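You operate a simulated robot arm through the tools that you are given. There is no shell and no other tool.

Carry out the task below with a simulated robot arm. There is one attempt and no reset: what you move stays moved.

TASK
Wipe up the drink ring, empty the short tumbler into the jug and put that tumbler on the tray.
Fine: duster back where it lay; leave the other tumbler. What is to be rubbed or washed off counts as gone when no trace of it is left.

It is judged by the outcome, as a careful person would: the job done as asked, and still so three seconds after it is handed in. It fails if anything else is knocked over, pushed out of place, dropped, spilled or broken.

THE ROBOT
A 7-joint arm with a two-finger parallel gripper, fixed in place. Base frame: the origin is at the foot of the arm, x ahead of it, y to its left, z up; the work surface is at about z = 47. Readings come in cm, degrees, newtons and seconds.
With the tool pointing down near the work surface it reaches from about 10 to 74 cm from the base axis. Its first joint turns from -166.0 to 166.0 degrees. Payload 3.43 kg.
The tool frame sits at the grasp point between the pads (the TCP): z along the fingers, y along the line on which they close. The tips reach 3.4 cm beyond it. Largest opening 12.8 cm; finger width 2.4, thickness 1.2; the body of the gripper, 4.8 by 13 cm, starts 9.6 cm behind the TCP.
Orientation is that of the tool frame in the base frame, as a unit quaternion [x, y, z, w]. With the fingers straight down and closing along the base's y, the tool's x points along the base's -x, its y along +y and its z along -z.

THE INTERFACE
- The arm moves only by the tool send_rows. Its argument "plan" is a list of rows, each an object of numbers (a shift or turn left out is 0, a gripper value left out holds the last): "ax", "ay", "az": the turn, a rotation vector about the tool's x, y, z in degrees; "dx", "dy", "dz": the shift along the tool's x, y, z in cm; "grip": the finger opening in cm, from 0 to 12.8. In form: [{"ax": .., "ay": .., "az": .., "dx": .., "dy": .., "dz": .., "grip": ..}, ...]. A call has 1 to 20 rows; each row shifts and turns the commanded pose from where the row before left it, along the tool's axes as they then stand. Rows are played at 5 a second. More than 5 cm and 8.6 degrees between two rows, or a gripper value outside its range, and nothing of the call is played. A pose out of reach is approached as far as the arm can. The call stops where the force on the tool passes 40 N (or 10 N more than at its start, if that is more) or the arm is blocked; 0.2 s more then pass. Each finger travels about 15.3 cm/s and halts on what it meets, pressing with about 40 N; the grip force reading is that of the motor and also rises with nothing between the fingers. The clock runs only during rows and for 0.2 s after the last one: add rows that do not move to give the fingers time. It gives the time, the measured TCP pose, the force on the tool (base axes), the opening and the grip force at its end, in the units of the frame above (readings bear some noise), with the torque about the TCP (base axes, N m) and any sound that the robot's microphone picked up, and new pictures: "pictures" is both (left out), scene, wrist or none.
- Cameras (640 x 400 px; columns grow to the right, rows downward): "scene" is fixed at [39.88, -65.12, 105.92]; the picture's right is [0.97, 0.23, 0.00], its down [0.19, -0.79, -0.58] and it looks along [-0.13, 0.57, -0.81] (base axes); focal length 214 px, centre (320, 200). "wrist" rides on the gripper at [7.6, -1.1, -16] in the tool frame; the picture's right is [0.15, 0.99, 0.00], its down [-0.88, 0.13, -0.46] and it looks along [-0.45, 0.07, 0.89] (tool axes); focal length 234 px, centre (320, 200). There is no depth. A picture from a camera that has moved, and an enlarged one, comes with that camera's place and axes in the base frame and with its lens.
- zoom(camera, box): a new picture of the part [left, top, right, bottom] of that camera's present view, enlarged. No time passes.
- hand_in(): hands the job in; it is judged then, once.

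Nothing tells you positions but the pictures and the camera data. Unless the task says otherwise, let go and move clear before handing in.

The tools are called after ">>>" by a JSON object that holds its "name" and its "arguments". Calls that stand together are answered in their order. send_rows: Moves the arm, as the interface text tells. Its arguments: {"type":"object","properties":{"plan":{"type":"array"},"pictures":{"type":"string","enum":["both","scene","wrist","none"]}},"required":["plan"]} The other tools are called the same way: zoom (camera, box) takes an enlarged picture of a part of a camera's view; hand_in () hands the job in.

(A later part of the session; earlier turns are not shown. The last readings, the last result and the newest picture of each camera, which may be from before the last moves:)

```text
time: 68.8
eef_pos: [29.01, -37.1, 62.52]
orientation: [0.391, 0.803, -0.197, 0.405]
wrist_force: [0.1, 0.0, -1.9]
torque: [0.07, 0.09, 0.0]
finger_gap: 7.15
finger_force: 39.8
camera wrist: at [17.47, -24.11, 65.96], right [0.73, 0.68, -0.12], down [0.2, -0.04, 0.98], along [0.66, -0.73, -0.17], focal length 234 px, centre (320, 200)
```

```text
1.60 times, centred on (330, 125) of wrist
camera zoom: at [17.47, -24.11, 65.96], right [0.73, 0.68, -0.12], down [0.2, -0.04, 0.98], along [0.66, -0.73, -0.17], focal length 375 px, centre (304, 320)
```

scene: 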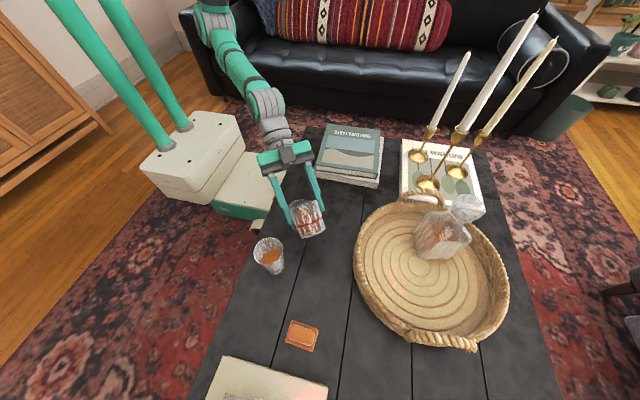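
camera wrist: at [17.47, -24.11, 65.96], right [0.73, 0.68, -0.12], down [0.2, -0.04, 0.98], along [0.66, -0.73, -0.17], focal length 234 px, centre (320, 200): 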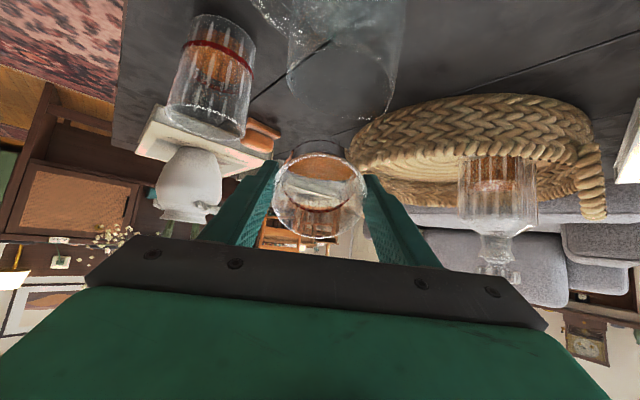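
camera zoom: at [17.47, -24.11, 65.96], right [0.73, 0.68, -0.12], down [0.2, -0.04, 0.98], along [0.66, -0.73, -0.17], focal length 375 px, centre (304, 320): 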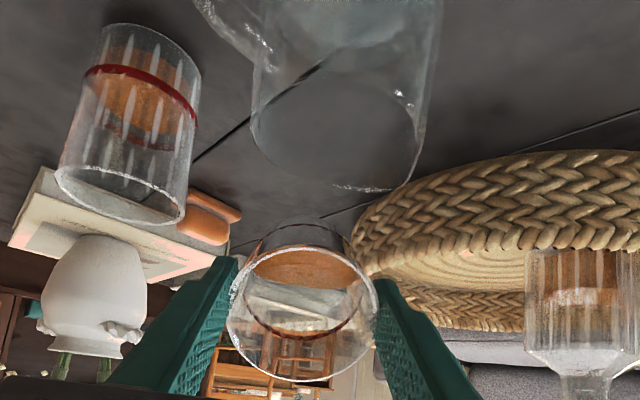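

>>> {"name": "send_rows", "arguments": {"plan": [{"ay": -1.5, "dz": -0.096}, {"ay": -1.5, "dz": -0.096}, {"ay": -1.5, "dz": -0.096}, {"ay": -1.5, "dz": -0.096}]}}

>>> {"name": "zoom", "arguments": {"camera": "scene", "box": [265, 150, 345, 250]}}

>>> {"name": "zoom", "arguments": {"camera": "wrist", "box": [240, 0, 420, 250]}}

```text
time: 69.8
eef_pos: [28.8, -36.67, 62.82]
orientation: [0.381, 0.78, -0.219, 0.446]
wrist_force: [0.1, 1.3, -2.4]
torque: [0.08, 0.06, 0.0]
finger_gap: 7.17
finger_force: 39.9
camera wrist: at [17.13, -23.57, 64.52], right [0.73, 0.67, -0.13], down [0.14, 0.04, 0.99], along [0.67, -0.74, -0.06], focal length 234 px, centre (320, 200)
```

scene: 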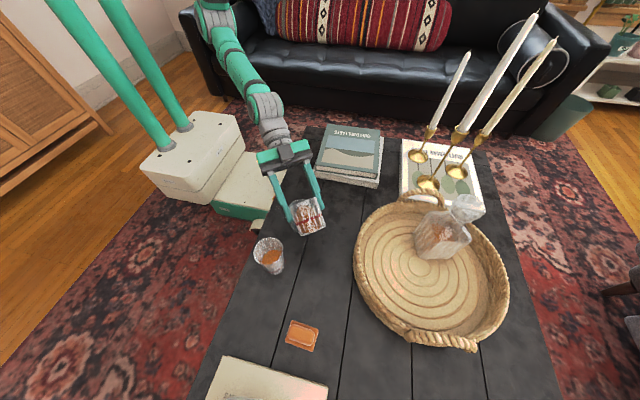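
wrist: 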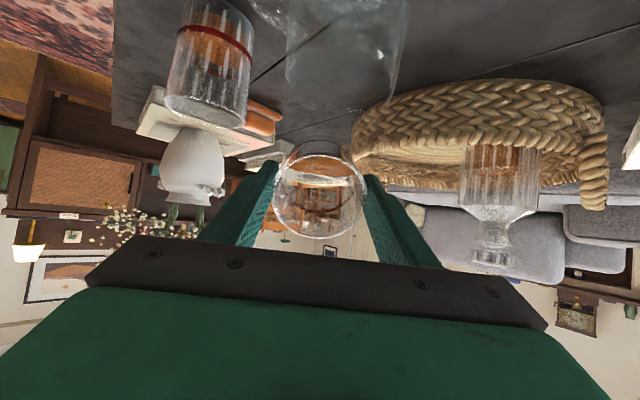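

```text
4.00 times, centred on (305, 200) of scene
camera zoom: at [39.88, -65.12, 105.92], right [0.97, 0.23, 0.0], down [0.19, -0.79, -0.58], along [-0.13, 0.57, -0.81], focal length 858 px, centre (380, 200)
```

zoom: 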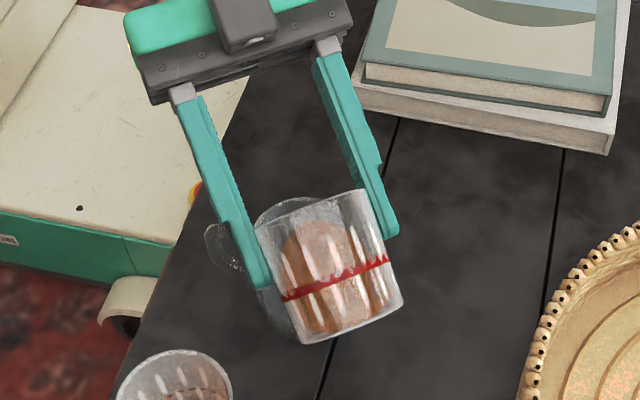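

```text
1.60 times, centred on (330, 125) of wrist
camera zoom: at [17.13, -23.57, 64.52], right [0.73, 0.67, -0.13], down [0.14, 0.04, 0.99], along [0.67, -0.74, -0.06], focal length 375 px, centre (304, 320)
```

zoom: 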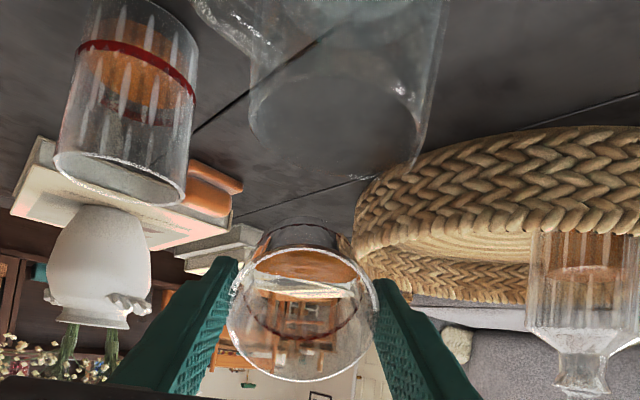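

Just at the brim now. Continuing in small steps.

>>> {"name": "send_rows", "arguments": {"plan": [{"ay": -1.5, "dz": -0.096}, {"ay": -1.5, "dz": -0.096}, {"ay": -1.5, "dz": -0.096}]}}

>>> {"name": "zoom", "arguments": {"camera": "scene", "box": [265, 150, 345, 250]}}

>>> {"name": "zoom", "arguments": {"camera": "wrist", "box": [240, 0, 420, 250]}}

```text
time: 70.6
eef_pos: [28.83, -36.49, 62.98]
orientation: [0.371, 0.762, -0.232, 0.477]
wrist_force: [-0.4, 0.3, -2.9]
torque: [0.1, 0.05, -0.03]
finger_gap: 7.14
finger_force: 39.7
camera wrist: at [16.93, -23.33, 63.21], right [0.74, 0.66, -0.13], down [0.09, 0.1, 0.99], along [0.67, -0.74, 0.02], focal length 234 px, centre (320, 200)
```

scene: 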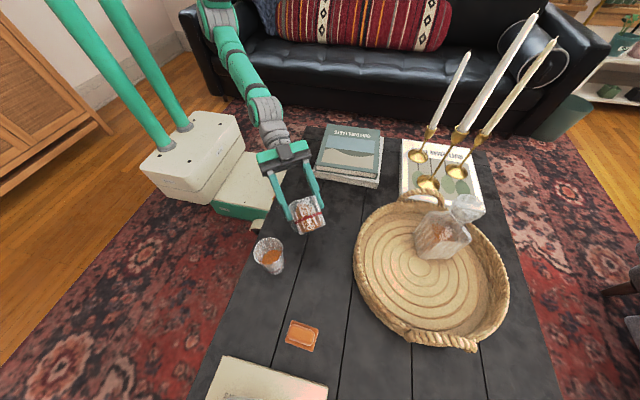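
wrist: 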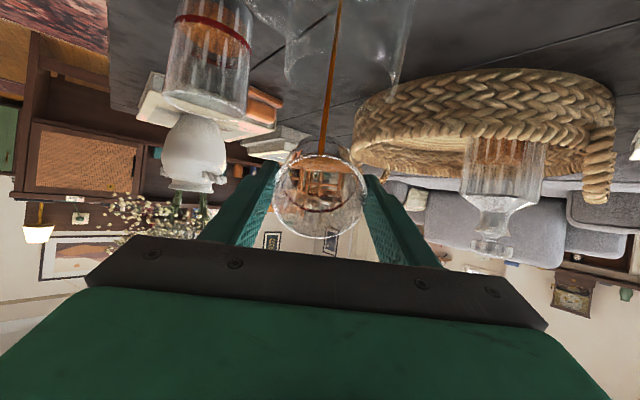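

```text
4.00 times, centred on (305, 200) of scene
camera zoom: at [39.88, -65.12, 105.92], right [0.97, 0.23, 0.0], down [0.19, -0.79, -0.58], along [-0.13, 0.57, -0.81], focal length 858 px, centre (380, 200)
```

zoom: 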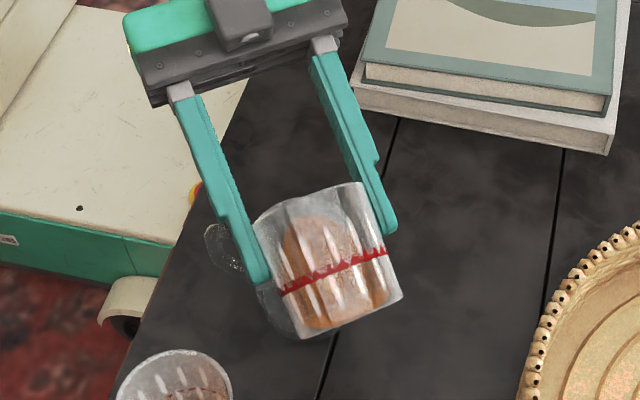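

```text
1.60 times, centred on (330, 125) of wrist
camera zoom: at [16.93, -23.33, 63.21], right [0.74, 0.66, -0.13], down [0.09, 0.1, 0.99], along [0.67, -0.74, 0.02], focal length 375 px, centre (304, 320)
```

zoom: 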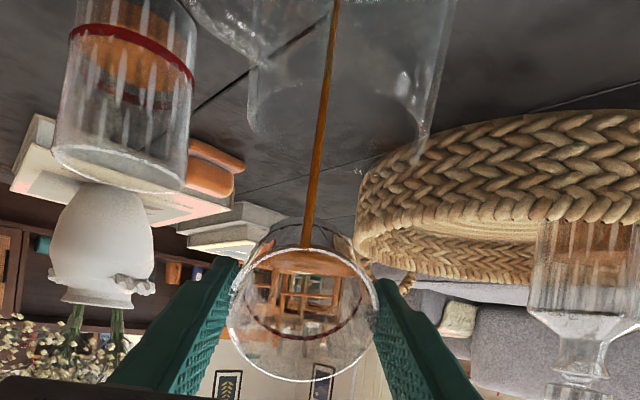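

The stream has started and falls into the jug's mouth. I'll keep tilting gradually and watch it.

>>> {"name": "send_rows", "arguments": {"plan": [{}, {"ay": -1.5, "dz": -0.096}, {}, {"ay": -1.5, "dz": -0.096}, {}, {"ay": -1.5, "dz": -0.096}, {}]}}

>>> {"name": "zoom", "arguments": {"camera": "scene", "box": [265, 150, 345, 250]}}

>>> {"name": "zoom", "arguments": {"camera": "wrist", "box": [240, 0, 420, 250]}}

```text
time: 72.2
eef_pos: [28.74, -36.35, 63.04]
orientation: [0.362, 0.743, -0.246, 0.506]
wrist_force: [-0.2, 0.5, -2.6]
torque: [0.11, 0.08, 0.02]
finger_gap: 7.18
finger_force: 39.6
camera wrist: at [16.84, -23.16, 61.94], right [0.75, 0.65, -0.14], down [0.04, 0.16, 0.99], along [0.66, -0.74, 0.09], focal length 234 px, centre (320, 200)
```

scene: 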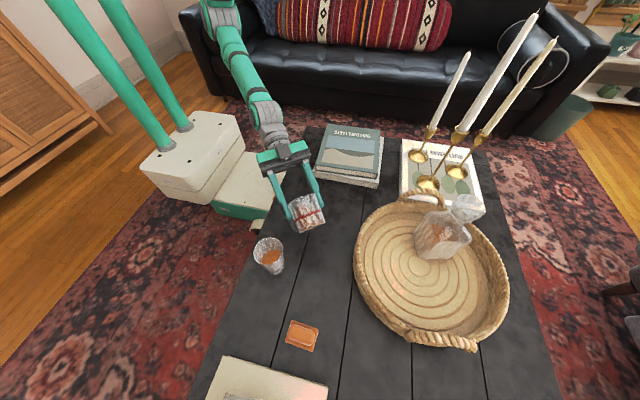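
wrist: 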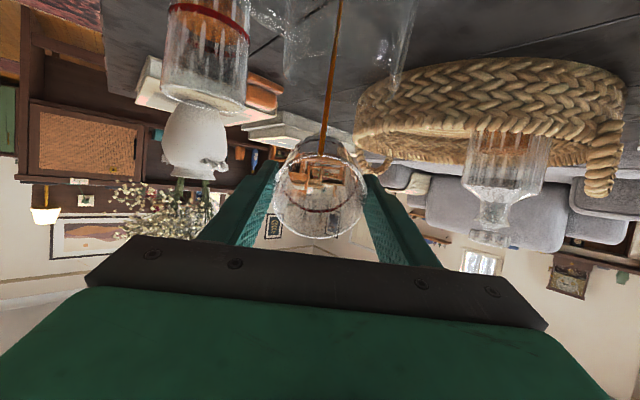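

```text
4.00 times, centred on (305, 200) of scene
camera zoom: at [39.88, -65.12, 105.92], right [0.97, 0.23, 0.0], down [0.19, -0.79, -0.58], along [-0.13, 0.57, -0.81], focal length 858 px, centre (380, 200)
```

zoom: 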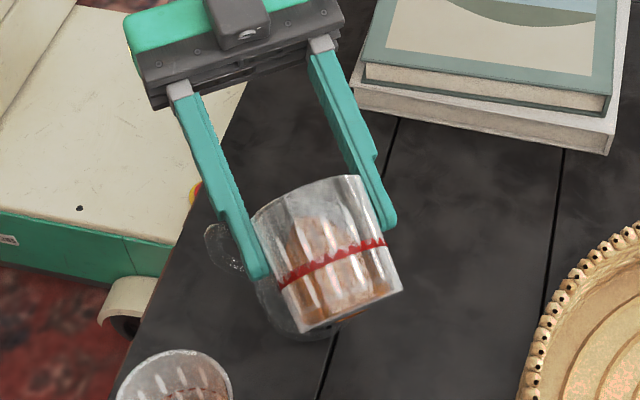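

```text
1.60 times, centred on (330, 125) of wrist
camera zoom: at [16.84, -23.16, 61.94], right [0.75, 0.65, -0.14], down [0.04, 0.16, 0.99], along [0.66, -0.74, 0.09], focal length 375 px, centre (304, 320)
```

zoom: 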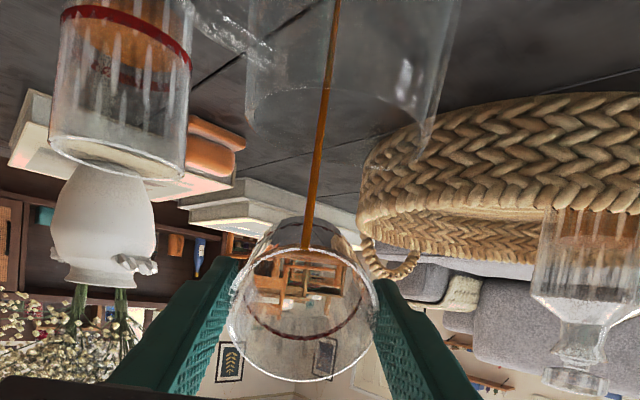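

Flow is steady and lands inside the jug. Continuing toward horizontal.

>>> {"name": "send_rows", "arguments": {"plan": [{"ay": -1.5, "dz": -0.096}, {}, {"ay": -1.5, "dz": -0.096}, {}, {"ay": -1.5, "dz": -0.096}, {}, {"ay": -1.5, "dz": -0.096}, {}, {"ay": -1.5, "dz": -0.096}, {}, {"ay": -1.5, "dz": -0.096}, {}]}}

>>> {"name": "zoom", "arguments": {"camera": "scene", "box": [265, 150, 345, 250]}}

>>> {"name": "zoom", "arguments": {"camera": "wrist", "box": [240, 0, 420, 250]}}

```text
time: 74.8
eef_pos: [28.04, -35.87, 63.18]
orientation: [0.342, 0.701, -0.274, 0.563]
wrist_force: [0.1, -1.0, -1.9]
torque: [0.11, 0.09, -0.01]
finger_gap: 7.14
finger_force: 40.0
camera wrist: at [16.66, -23.01, 59.35], right [0.76, 0.63, -0.14], down [-0.05, 0.28, 0.96], along [0.65, -0.72, 0.25], focal length 234 px, centre (320, 200)
```

scene: 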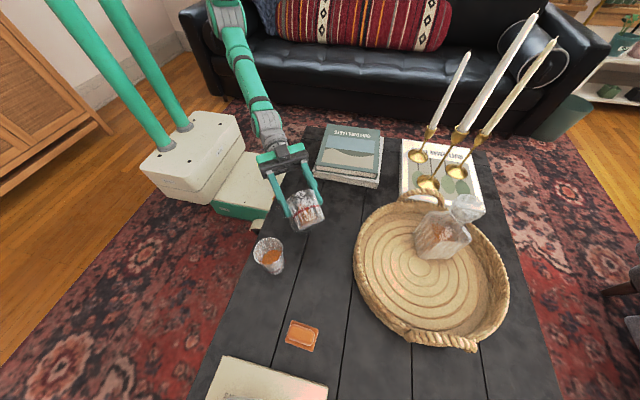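
wrist: 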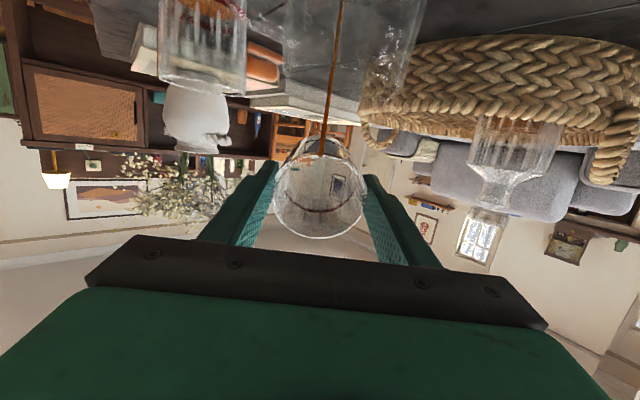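

```text
4.00 times, centred on (305, 200) of scene
camera zoom: at [39.88, -65.12, 105.92], right [0.97, 0.23, 0.0], down [0.19, -0.79, -0.58], along [-0.13, 0.57, -0.81], focal length 858 px, centre (380, 200)
```

zoom: 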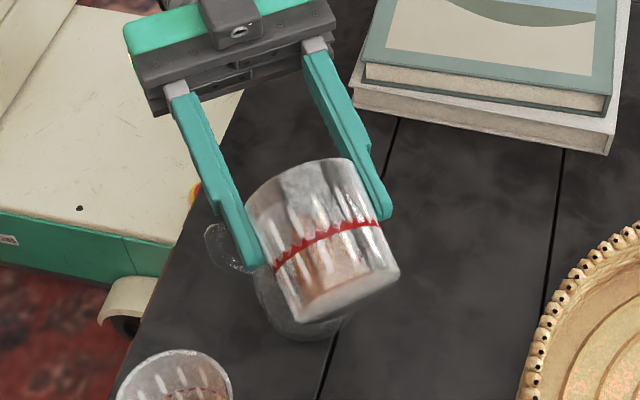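

```text
1.60 times, centred on (330, 125) of wrist
camera zoom: at [16.66, -23.01, 59.35], right [0.76, 0.63, -0.14], down [-0.05, 0.28, 0.96], along [0.65, -0.72, 0.25], focal length 375 px, centre (304, 320)
```

zoom: 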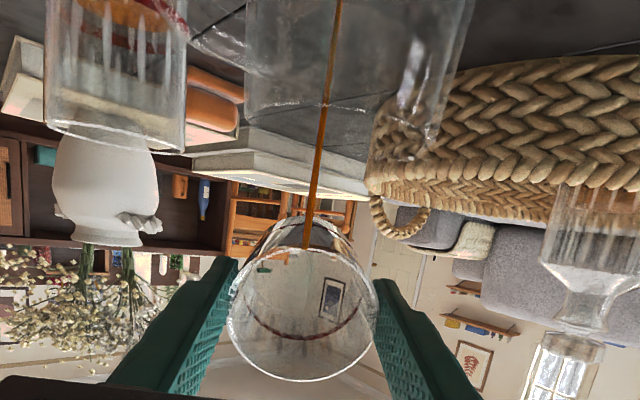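

>>> {"name": "send_rows", "arguments": {"plan": [{"ay": -1.5, "dz": -0.096}, {}, {"ay": -1.5, "dz": -0.096}, {}, {"ay": -1.5, "dz": -0.096}, {}, {"ay": -1.5, "dz": -0.096}, {}, {"ay": -1.5, "dz": -0.096}, {}, {"ay": -1.5, "dz": -0.096}, {}, {"ay": -1.5, "dz": -0.096}, {}, {"ay": -1.5, "dz": -0.096}, {}]}}

>>> {"name": "zoom", "arguments": {"camera": "scene", "box": [265, 150, 345, 250]}}

>>> {"name": "zoom", "arguments": {"camera": "wrist", "box": [240, 0, 420, 250]}}

```text
time: 78.2
eef_pos: [27.62, -35.22, 63.33]
orientation: [0.311, 0.638, -0.308, 0.633]
wrist_force: [-0.1, 0.2, -3.2]
torque: [0.11, 0.07, 0.01]
finger_gap: 7.13
finger_force: 39.8
camera wrist: at [16.82, -23.36, 55.92], right [0.78, 0.61, -0.15], down [-0.17, 0.43, 0.88], along [0.6, -0.66, 0.44], focal length 234 px, centre (320, 200)
```

scene: 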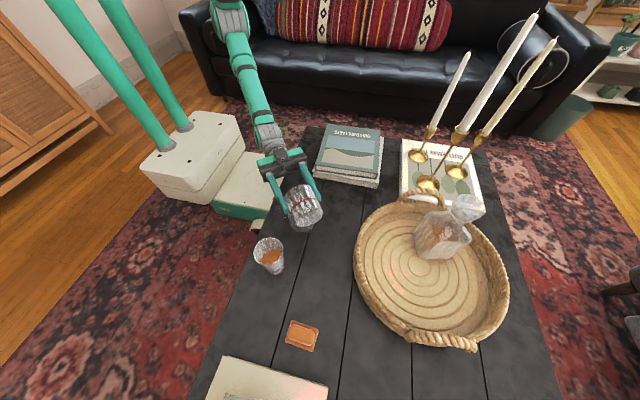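
wrist: 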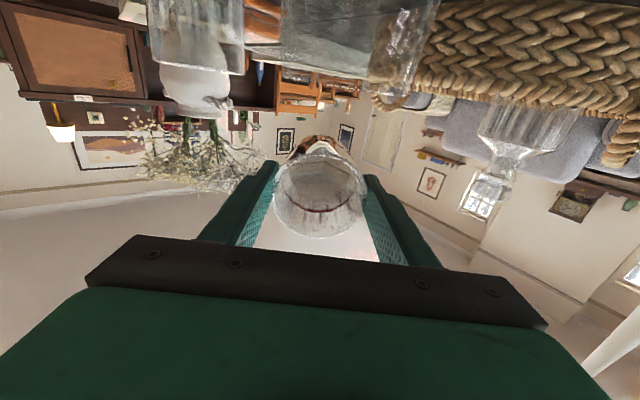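

```text
4.00 times, centred on (305, 200) of scene
camera zoom: at [39.88, -65.12, 105.92], right [0.97, 0.23, 0.0], down [0.19, -0.79, -0.58], along [-0.13, 0.57, -0.81], focal length 858 px, centre (380, 200)
```

zoom: 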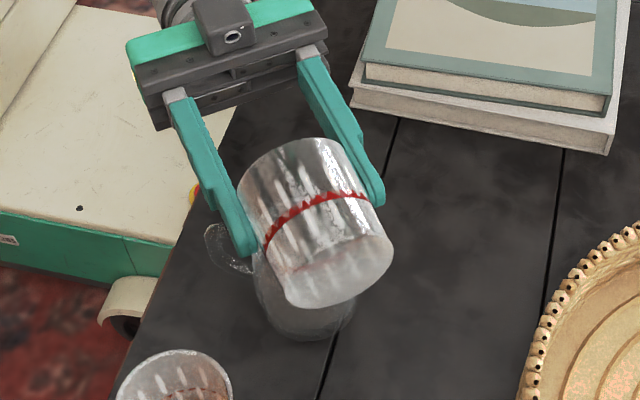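

```text
1.60 times, centred on (330, 125) of wrist
camera zoom: at [16.82, -23.36, 55.92], right [0.78, 0.61, -0.15], down [-0.17, 0.43, 0.88], along [0.6, -0.66, 0.44], focal length 375 px, centre (304, 320)
```

zoom: 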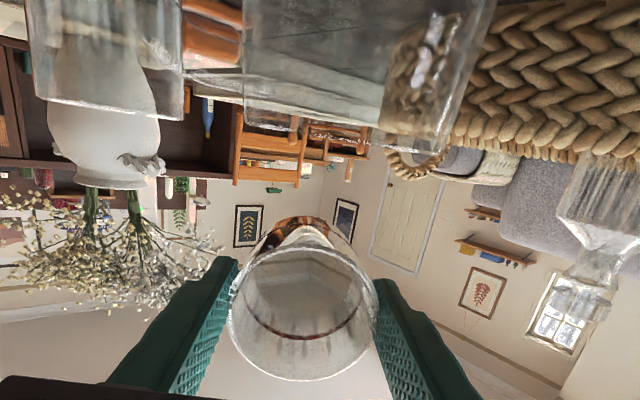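

It looks empty already at 90°. I'll tip a bit further to drain any remainder.

>>> {"name": "send_rows", "arguments": {"plan": [{"ay": -2, "dz": -0.127}, {"ay": -2, "dz": -0.127}, {"ay": -2, "dz": -0.127}, {"ay": -2, "dz": -0.127}, {"ay": -2, "dz": -0.127}, {"ay": -2, "dz": -0.127}, {"ay": -2, "dz": -0.127}, {"ay": -2, "dz": -0.127}, {}, {}, {}, {}, {}, {}]}}

>>> {"name": "zoom", "arguments": {"camera": "scene", "box": [265, 150, 345, 250]}}

>>> {"name": "zoom", "arguments": {"camera": "wrist", "box": [240, 0, 420, 250]}}

```text
time: 81.2
eef_pos: [26.9, -34.54, 63.23]
orientation: [0.266, 0.545, -0.349, 0.715]
wrist_force: [0.0, -0.3, -1.8]
torque: [0.12, 0.07, 0.0]
finger_gap: 7.17
finger_force: 40.0
camera wrist: at [17.87, -24.66, 51.66], right [0.8, 0.58, -0.14], down [-0.31, 0.61, 0.73], along [0.51, -0.54, 0.67], focal length 234 px, centre (320, 200)
```

scene: 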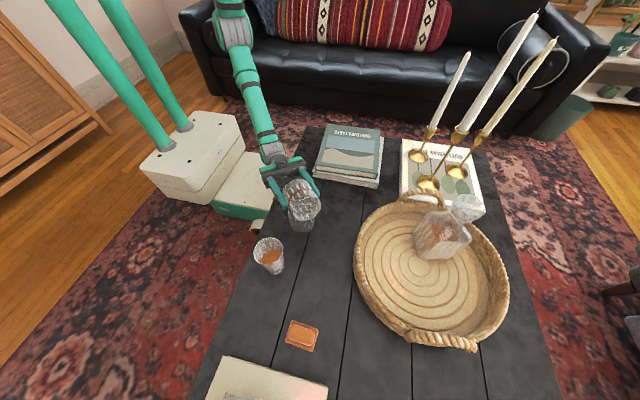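
wrist: 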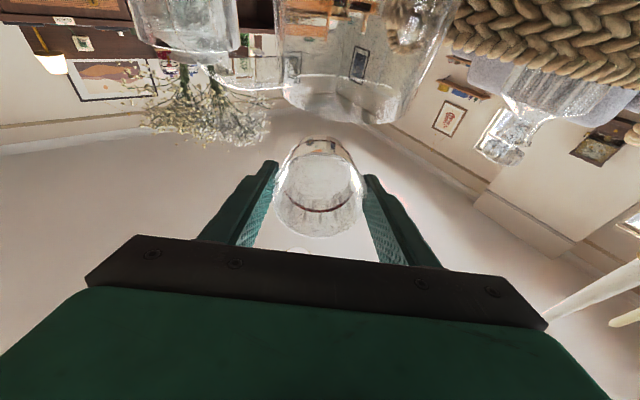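

```text
4.00 times, centred on (305, 200) of scene
camera zoom: at [39.88, -65.12, 105.92], right [0.97, 0.23, 0.0], down [0.19, -0.79, -0.58], along [-0.13, 0.57, -0.81], focal length 858 px, centre (380, 200)
```

zoom: 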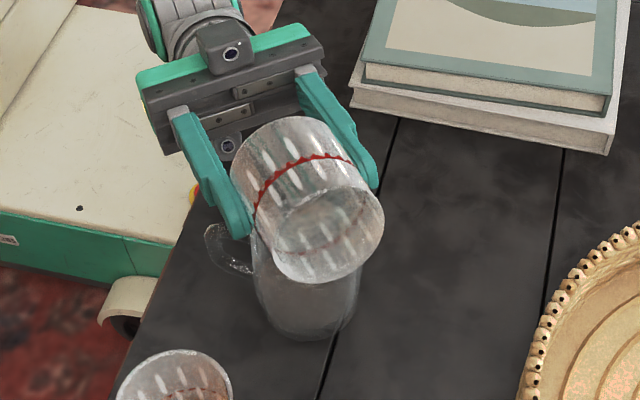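

```text
1.60 times, centred on (330, 125) of wrist
camera zoom: at [17.87, -24.66, 51.66], right [0.8, 0.58, -0.14], down [-0.31, 0.61, 0.73], along [0.51, -0.54, 0.67], focal length 375 px, centre (304, 320)
```

zoom: 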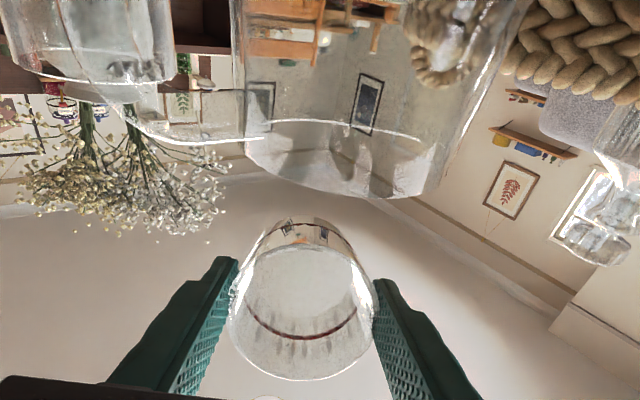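

The tumbler is empty and the table around the jug looks dry. I'll raise it straight up over the jug, then turn it upright.

>>> {"name": "send_rows", "arguments": {"plan": [{"dx": -0.72, "dz": 0.2}, {"dx": -1.445, "dz": 0.4}, {"dx": -1.445, "dz": 0.4}, {"dx": -1.445, "dz": 0.4}, {"dx": -1.445, "dz": 0.4}, {"dx": -0.72, "dz": 0.2}, {}, {"ay": 3}, {"ay": 5}, {"ay": 6}, {"ay": 6}, {"ay": 6}, {"ay": 6}, {"ay": 6}, {"ay": 6}, {"ay": 6}, {"ay": 5}, {"ay": 3}, {}]}}

>>> {"name": "zoom", "arguments": {"camera": "scene", "box": [255, 120, 345, 250]}}

```text
time: 85.2
eef_pos: [26.98, -34.54, 70.72]
orientation: [0.401, 0.822, -0.177, 0.363]
wrist_force: [-0.1, 1.0, -2.8]
torque: [0.08, 0.1, -0.01]
finger_gap: 7.12
finger_force: 39.7
camera wrist: at [15.68, -21.89, 76.0], right [0.72, 0.69, -0.11], down [0.26, -0.12, 0.96], along [0.64, -0.72, -0.27], focal length 234 px, centre (320, 200)
```

scene: 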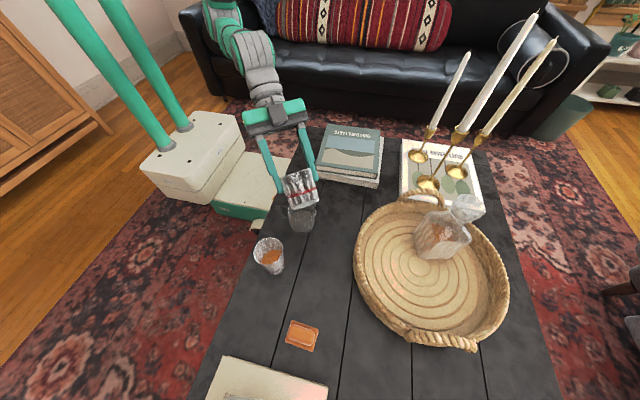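
wrist: 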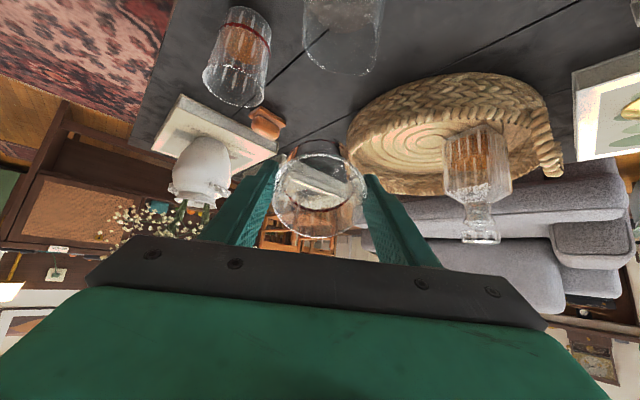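

```text
3.08 times, centred on (300, 185) of scene
camera zoom: at [39.88, -65.12, 105.92], right [0.97, 0.23, 0.0], down [0.19, -0.79, -0.58], along [-0.13, 0.57, -0.81], focal length 660 px, centre (382, 246)
```

zoom: 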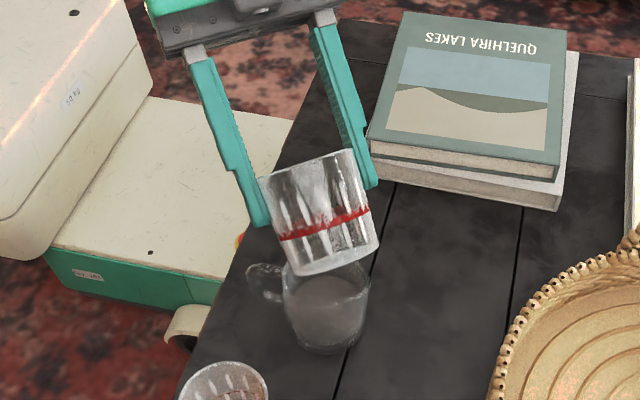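

The jug now holds the drink, with its level higher. I'll rise a little more, bring the tumbler nearly upright, and head toward the tray.

>>> {"name": "send_rows", "arguments": {"plan": [{"ay": 3, "dx": -0.74, "dz": -0.68}, {"ay": 5, "dx": -0.74, "dz": -0.68}, {"ay": 5, "dx": -0.74, "dz": -0.68}, {"ay": 5, "dx": -0.5, "dz": -0.9}, {"ay": 5}, {"ay": 5}, {"ay": 4}, {"ay": 2}, {"ay": 1}, {}]}}

```text
time: 87.4
eef_pos: [27.03, -34.6, 74.84]
orientation: [0.436, 0.893, -0.048, 0.098]
wrist_force: [-0.2, -0.6, -2.4]
torque: [0.02, 0.03, -0.02]
finger_gap: 7.17
finger_force: 40.2
camera wrist: at [19.55, -26.85, 88.85], right [0.69, 0.72, -0.03], down [0.57, -0.52, 0.64], along [0.44, -0.46, -0.77], focal length 234 px, centre (320, 200)
```

scene: 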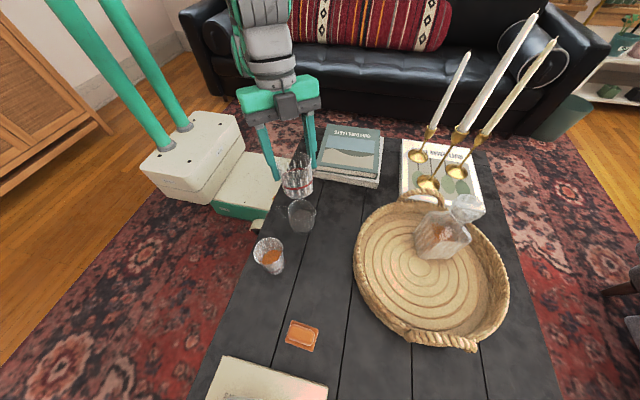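
wrist: 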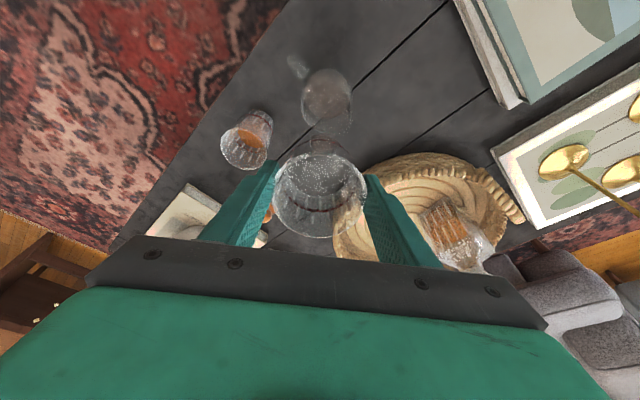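

>>> {"name": "send_rows", "arguments": {"plan": [{"dx": -0.989, "dy": 0.824, "dz": 0.219}, {"dx": -1.978, "dy": 1.647, "dz": 0.438}, {"dx": -2.473, "dy": 2.059, "dz": 0.548}, {"dx": -2.473, "dy": 2.059, "dz": 0.548}, {"dx": -2.473, "dy": 2.059, "dz": 0.548}, {"dx": -2.473, "dy": 2.059, "dz": 0.548}, {"dx": -2.473, "dy": 2.059, "dz": 0.548}, {"dx": -2.473, "dy": 2.059, "dz": 0.548}, {"dx": -1.978, "dy": 1.647, "dz": 0.438}, {"dx": -1.236, "dy": 1.03, "dz": 0.274}, {"dx": -0.742, "dy": 0.618, "dz": 0.164}, {}]}}

```text
time: 90.0
eef_pos: [55.19, -41.0, 74.79]
orientation: [0.436, 0.893, -0.047, 0.098]
wrist_force: [0.2, -1.4, -2.2]
torque: [0.02, 0.04, -0.02]
finger_gap: 7.11
finger_force: 40.2
camera wrist: at [47.58, -33.14, 88.78], right [0.69, 0.72, -0.03], down [0.57, -0.52, 0.64], along [0.44, -0.46, -0.77], focal length 234 px, centre (320, 200)
```

scene: 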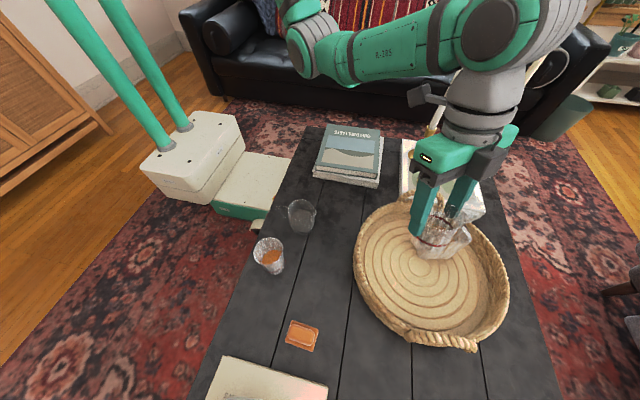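
wrist: 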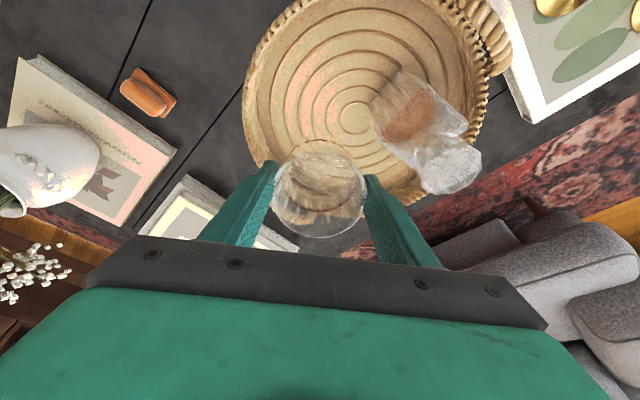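

>>> {"name": "zoom", "arguments": {"camera": "wrist", "box": [230, 0, 520, 240]}}

>>> {"name": "zoom", "arguments": {"camera": "scene", "box": [340, 140, 540, 360]}}

```text
1.67 times, centred on (375, 120) of wrist
camera zoom: at [47.58, -33.14, 88.78], right [0.69, 0.72, -0.03], down [0.57, -0.52, 0.64], along [0.44, -0.46, -0.77], focal length 390 px, centre (228, 333)
```

zoom: 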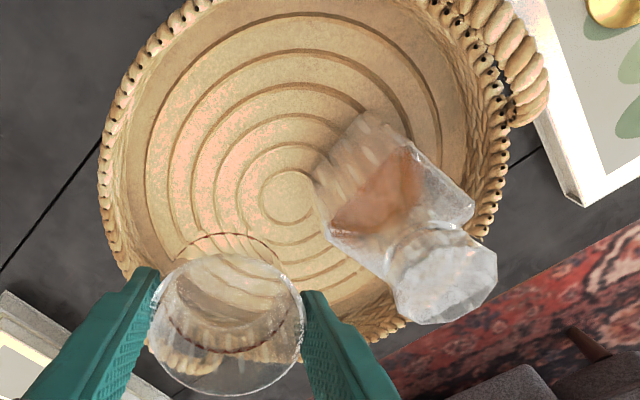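

```text
1.82 times, centred on (440, 250) of scene
camera zoom: at [39.88, -65.12, 105.92], right [0.97, 0.23, 0.0], down [0.19, -0.79, -0.58], along [-0.13, 0.57, -0.81], focal length 390 px, centre (102, 109)
```

zoom: 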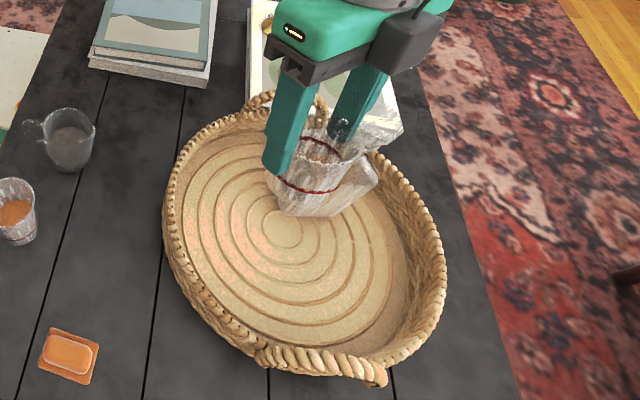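

The tray floor is near z 48.6 with its centre about (61.4, -40). The decanter stands at x 60–67, y -37 to -30, so I'll aim for the free front-left area at (55, -44). First I'll bring the tumbler fully upright.

>>> {"name": "send_rows", "arguments": {"plan": [{"ay": 3}, {"ay": 4}, {"ay": 3.5}, {"ay": 2}, {}, {"dx": -1.1, "dy": -1.0}, {"dx": -1.1, "dy": -1.0}, {}]}}

```text
time: 91.8
eef_pos: [54.83, -43.8, 74.85]
orientation: [0.438, 0.899, 0.0, 0.0]
wrist_force: [-0.1, 0.3, -2.2]
torque: [0.02, -0.01, 0.02]
finger_gap: 7.16
finger_force: 40.1
camera wrist: at [49.27, -38.6, 90.81], right [0.69, 0.73, 0.0], down [0.65, -0.61, 0.46], along [0.33, -0.31, -0.89], focal length 234 px, centre (320, 200)
```

scene: 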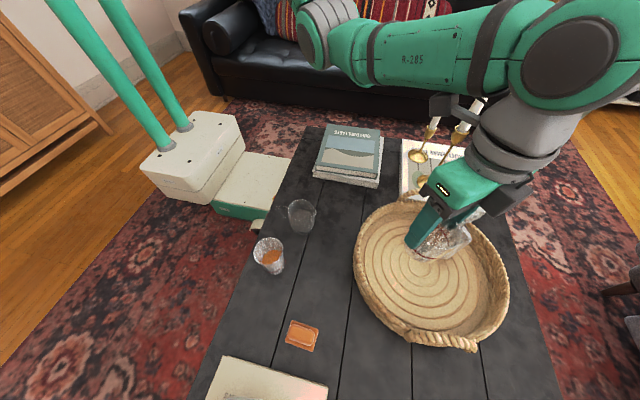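
wrist: 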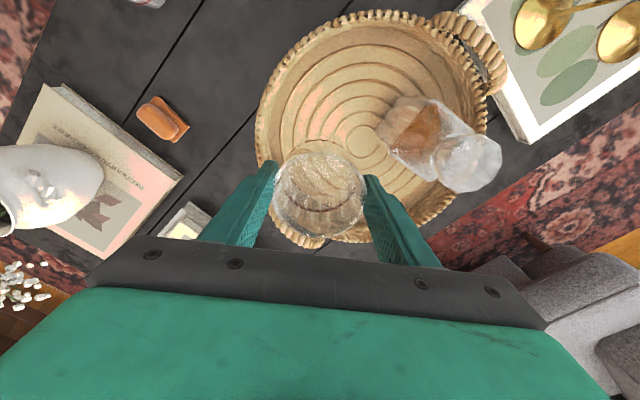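

>>> {"name": "zoom", "arguments": {"camera": "wrist", "box": [230, 0, 520, 250]}}

```text
1.60 times, centred on (375, 125) of wrist
camera zoom: at [49.27, -38.6, 90.81], right [0.69, 0.73, 0.0], down [0.65, -0.61, 0.46], along [0.33, -0.31, -0.89], focal length 375 px, centre (232, 320)
```

zoom: 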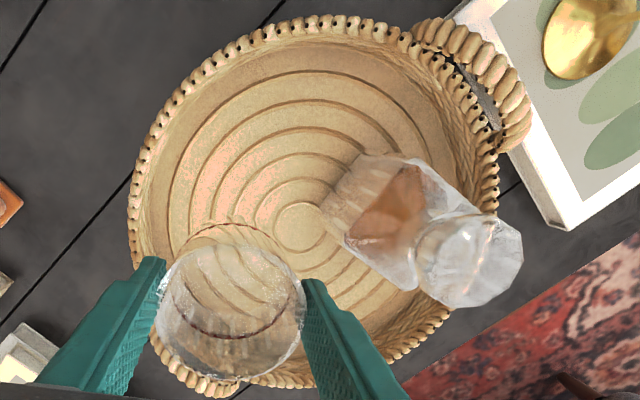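

The spot under the tool axis is clear tray floor. Lowering now, quickly at first, then in small steps.

>>> {"name": "send_rows", "arguments": {"plan": [{"dz": 1.2}, {"dz": 2.2}, {"dz": 2.5}, {"dz": 2.5}, {"dz": 2.5}, {"dz": 2.2}, {"dz": 1.5}, {"dz": 0.9}, {}]}}

>>> {"name": "zoom", "arguments": {"camera": "scene", "box": [360, 150, 520, 300]}}

>>> {"name": "zoom", "arguments": {"camera": "wrist", "box": [230, 50, 450, 260]}}

```text
time: 93.8
eef_pos: [54.69, -43.91, 59.19]
orientation: [0.438, 0.899, 0.0, 0.0]
wrist_force: [0.5, 0.4, -2.5]
torque: [-0.02, 0.02, 0.0]
finger_gap: 7.13
finger_force: 39.9
camera wrist: at [49.11, -38.62, 75.22], right [0.69, 0.72, 0.0], down [0.65, -0.61, 0.46], along [0.33, -0.31, -0.89], focal length 234 px, centre (320, 200)
```

scene: 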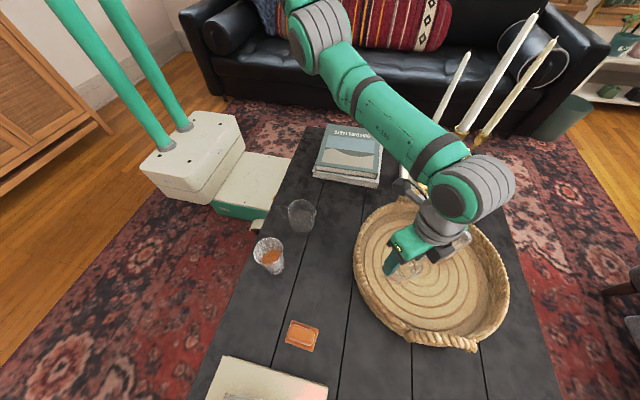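
wrist: 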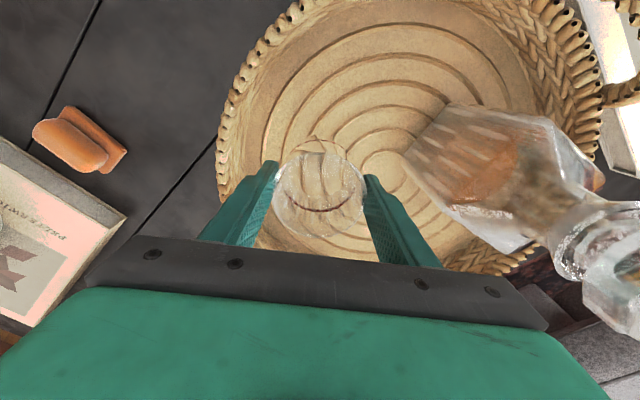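

```text
2.67 times, centred on (440, 225) of scene
camera zoom: at [39.88, -65.12, 105.92], right [0.97, 0.23, 0.0], down [0.19, -0.79, -0.58], along [-0.13, 0.57, -0.81], focal length 572 px, centre (0, 133)
```

zoom: 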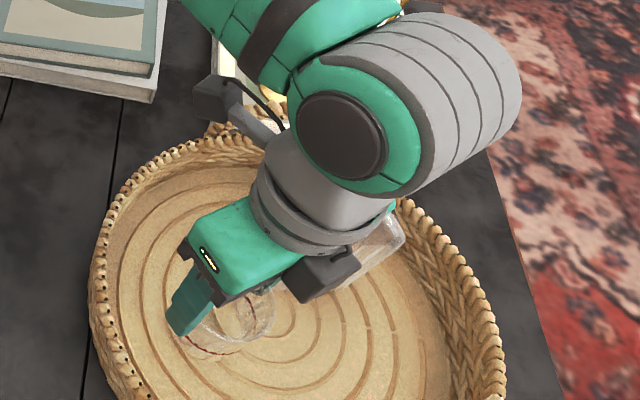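

```text
1.90 times, centred on (340, 155) of wrist
camera zoom: at [49.11, -38.62, 75.22], right [0.69, 0.72, 0.0], down [0.65, -0.61, 0.46], along [0.33, -0.31, -0.89], focal length 446 px, centre (282, 286)
```

zoom: 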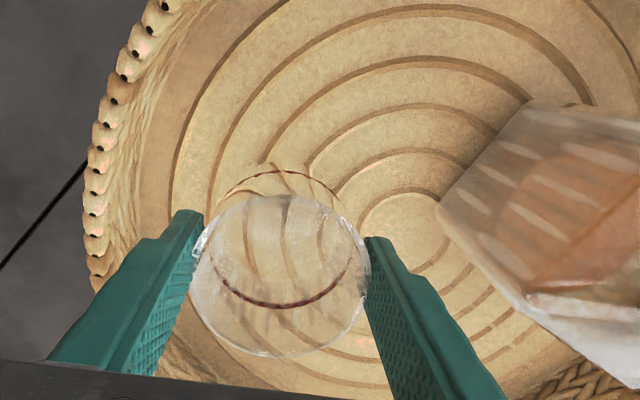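

>>> {"name": "send_rows", "arguments": {"plan": [{"dz": 0.5}, {"dz": 0.5}, {"dz": 0.4}, {"dz": 0.3}, {"dz": 0.2}, {}], "pictures": "wrist"}}

```text
time: 95.2
eef_pos: [54.9, -43.97, 57.32]
orientation: [0.437, 0.899, -0.001, 0.0]
wrist_force: [0.6, -0.6, -2.4]
torque: [0.04, 0.02, -0.02]
finger_gap: 7.15
finger_force: 40.6
camera wrist: at [49.31, -38.6, 73.37], right [0.69, 0.72, 0.0], down [0.65, -0.61, 0.46], along [0.33, -0.31, -0.89], focal length 234 px, centre (320, 200)
```

wrist: 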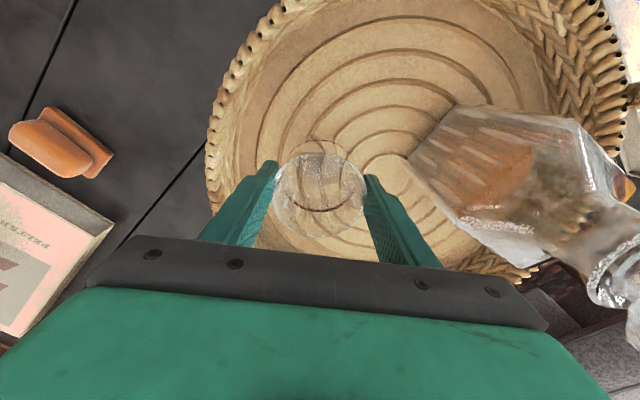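

>>> {"name": "send_rows", "arguments": {"plan": [{"dz": 0.15}, {"dz": 0.15}, {"dz": 0.15}, {}], "pictures": "none"}}

```text
time: 96.2
eef_pos: [54.96, -43.94, 56.72]
orientation: [0.439, 0.899, 0.001, 0.0]
wrist_force: [-0.3, -0.7, -2.7]
torque: [0.01, -0.01, -0.02]
finger_gap: 7.15
finger_force: 39.7
```

The weight still hangs at about 2.5 N, so no contact yet. Continuing down in tiny steps.

>>> {"name": "send_rows", "arguments": {"plan": [{"dz": 0.12}, {"dz": 0.12}, {"dz": 0.1}, {}], "pictures": "none"}}

```text
time: 97.2
eef_pos: [54.76, -43.89, 56.59]
orientation: [0.438, 0.899, 0.0, 0.0]
wrist_force: [0.7, 0.8, -3.4]
torque: [0.02, 0.04, 0.01]
finger_gap: 7.15
finger_force: 39.8
```

>>> {"name": "send_rows", "arguments": {"plan": [{"dz": 0.12}, {"dz": 0.12}, {}], "pictures": "none"}}

```text
time: 98.0
eef_pos: [54.71, -43.91, 56.32]
orientation: [0.438, 0.899, 0.001, 0.0]
wrist_force: [-0.4, -1.2, -2.8]
torque: [0.03, 0.0, -0.01]
finger_gap: 7.18
finger_force: 39.2
```

>>> {"name": "send_rows", "arguments": {"plan": [{"dz": 0.12}, {"dz": 0.12}, {}]}}

>>> {"name": "zoom", "arguments": {"camera": "wrist", "box": [230, 50, 450, 260]}}

>>> {"name": "zoom", "arguments": {"camera": "scene", "box": [370, 210, 450, 300]}}

```text
time: 98.8
eef_pos: [54.79, -43.88, 56.14]
orientation: [0.439, 0.899, 0.0, 0.0]
wrist_force: [-0.3, -0.7, -3.6]
torque: [0.01, 0.03, 0.04]
finger_gap: 7.15
finger_force: 39.9
camera wrist: at [49.26, -38.65, 72.1], right [0.69, 0.72, 0.0], down [0.65, -0.61, 0.46], along [0.33, -0.31, -0.89], focal length 234 px, centre (320, 200)
```

scene: 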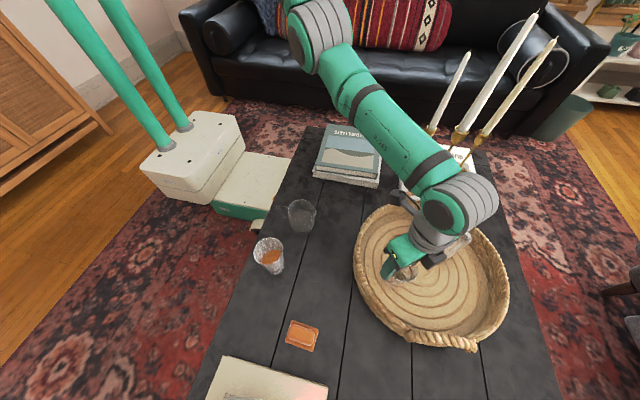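
wrist: 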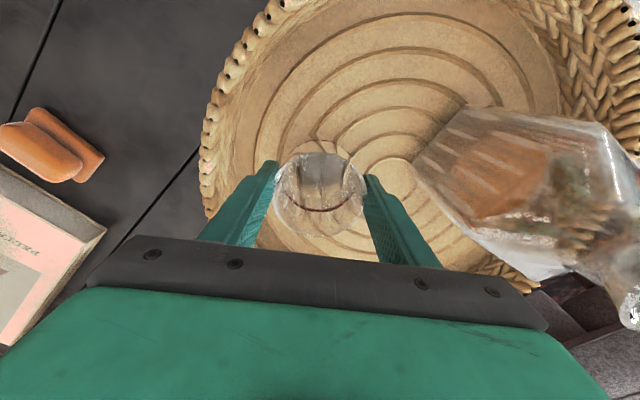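

```text
1.90 times, centred on (340, 155) of wrist
camera zoom: at [49.26, -38.65, 72.1], right [0.69, 0.72, 0.0], down [0.65, -0.61, 0.46], along [0.33, -0.31, -0.89], focal length 446 px, centre (282, 286)
```

zoom: 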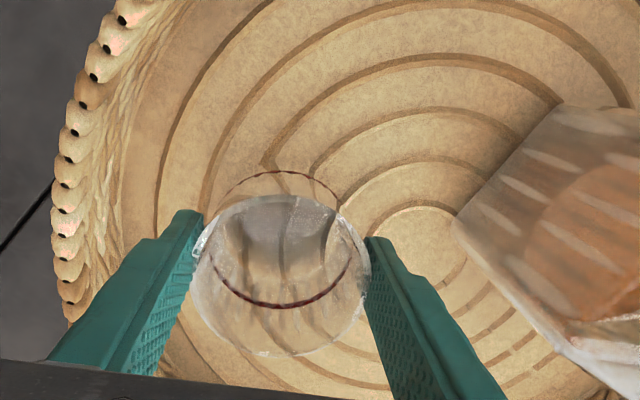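

```text
4.44 times, centred on (410, 255) of scene
camera zoom: at [39.88, -65.12, 105.92], right [0.97, 0.23, 0.0], down [0.19, -0.79, -0.58], along [-0.13, 0.57, -0.81], focal length 953 px, centre (-80, -44)
```

zoom: 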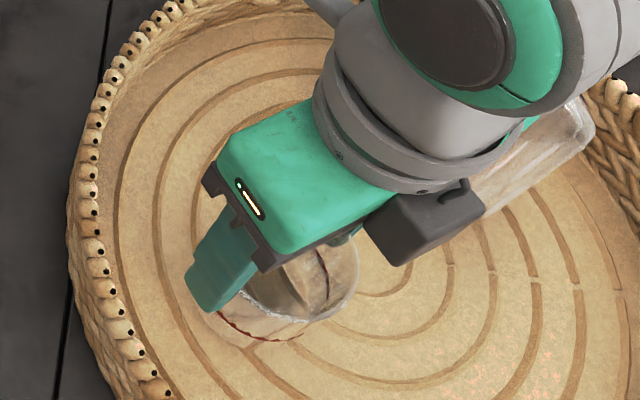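

>>> {"name": "send_rows", "arguments": {"plan": [{"dz": 0.1}, {"dz": 0.1}, {"dz": 0.1}, {}], "pictures": "none"}}

```text
time: 99.8
eef_pos: [54.94, -43.96, 55.79]
orientation: [0.438, 0.899, 0.0, 0.001]
wrist_force: [0.2, 1.0, -1.9]
torque: [-0.01, 0.01, -0.01]
finger_gap: 7.17
finger_force: 39.8
```

>>> {"name": "send_rows", "arguments": {"plan": [{"dz": 0.1}, {"dz": 0.1}, {}], "pictures": "none"}}

```text
time: 100.6
eef_pos: [55.07, -43.93, 55.71]
orientation: [0.438, 0.899, 0.0, 0.002]
wrist_force: [-0.9, 5.2, 22.2]
torque: [-0.08, -0.11, -0.01]
finger_gap: 7.17
finger_force: 40.1
```

Contact with the tray floor. I'll ease off the pressure before letting go.

>>> {"name": "send_rows", "arguments": {"plan": [{"dz": -0.08}, {}], "pictures": "none"}}

```text
time: 101.2
eef_pos: [54.97, -43.94, 55.63]
orientation: [0.439, 0.898, -0.001, 0.001]
wrist_force: [5.6, -2.4, 13.3]
torque: [-0.56, -0.62, 0.09]
finger_gap: 7.14
finger_force: 40.3
```

>>> {"name": "send_rows", "arguments": {"plan": [{"dz": -0.06}, {}]}}

>>> {"name": "zoom", "arguments": {"camera": "wrist", "box": [230, 50, 450, 260]}}

>>> {"name": "zoom", "arguments": {"camera": "scene", "box": [370, 210, 450, 300]}}

```text
time: 101.8
eef_pos: [54.67, -43.9, 55.73]
orientation: [0.438, 0.899, 0.0, 0.0]
wrist_force: [2.1, -4.2, 7.9]
torque: [-0.51, -0.4, -0.06]
finger_gap: 7.14
finger_force: 39.7
camera wrist: at [49.24, -38.65, 71.72], right [0.69, 0.72, 0.0], down [0.65, -0.61, 0.46], along [0.33, -0.31, -0.89], focal length 234 px, centre (320, 200)
```

scene: 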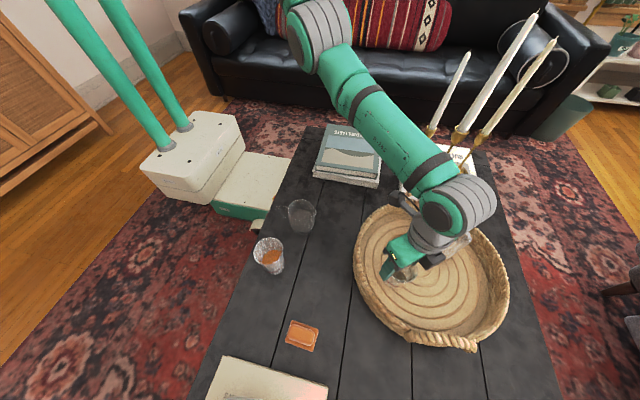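
wrist: 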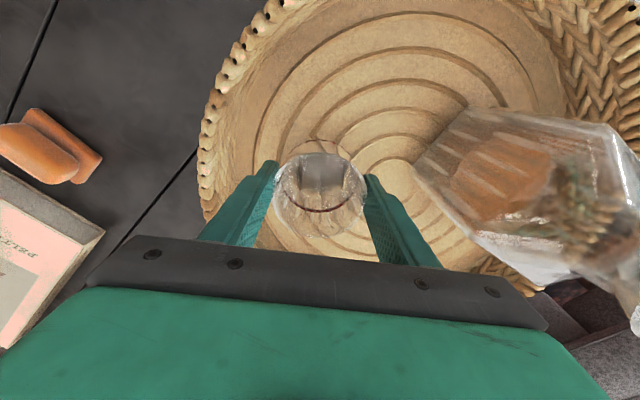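

```text
1.90 times, centred on (340, 155) of wrist
camera zoom: at [49.24, -38.65, 71.72], right [0.69, 0.72, 0.0], down [0.65, -0.61, 0.46], along [0.33, -0.31, -0.89], focal length 446 px, centre (282, 286)
```

zoom: 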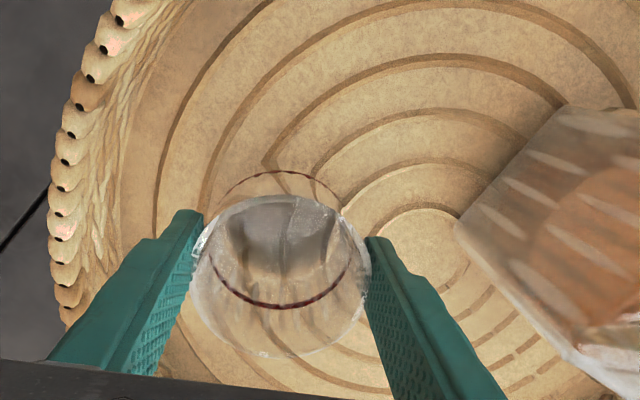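

```text
4.44 times, centred on (410, 255) of scene
camera zoom: at [39.88, -65.12, 105.92], right [0.97, 0.23, 0.0], down [0.19, -0.79, -0.58], along [-0.13, 0.57, -0.81], focal length 953 px, centre (-80, -44)
```

zoom: 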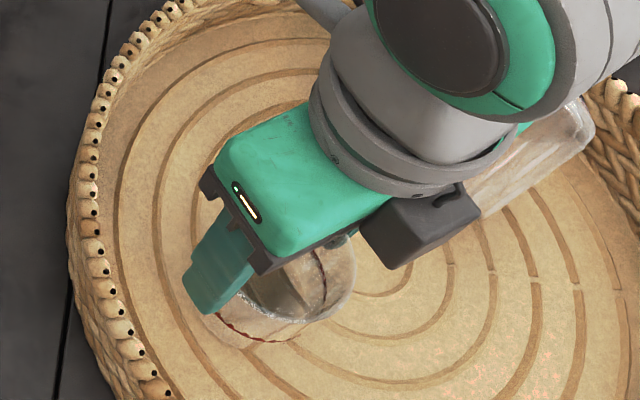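

>>> {"name": "send_rows", "arguments": {"plan": [{"dz": -0.05}, {}, {}], "pictures": "none"}}

```text
time: 102.6
eef_pos: [54.66, -43.84, 55.61]
orientation: [0.439, 0.899, 0.001, 0.0]
wrist_force: [-1.1, -0.8, 4.6]
torque: [-0.28, -0.03, -0.05]
finger_gap: 7.14
finger_force: 39.6
```

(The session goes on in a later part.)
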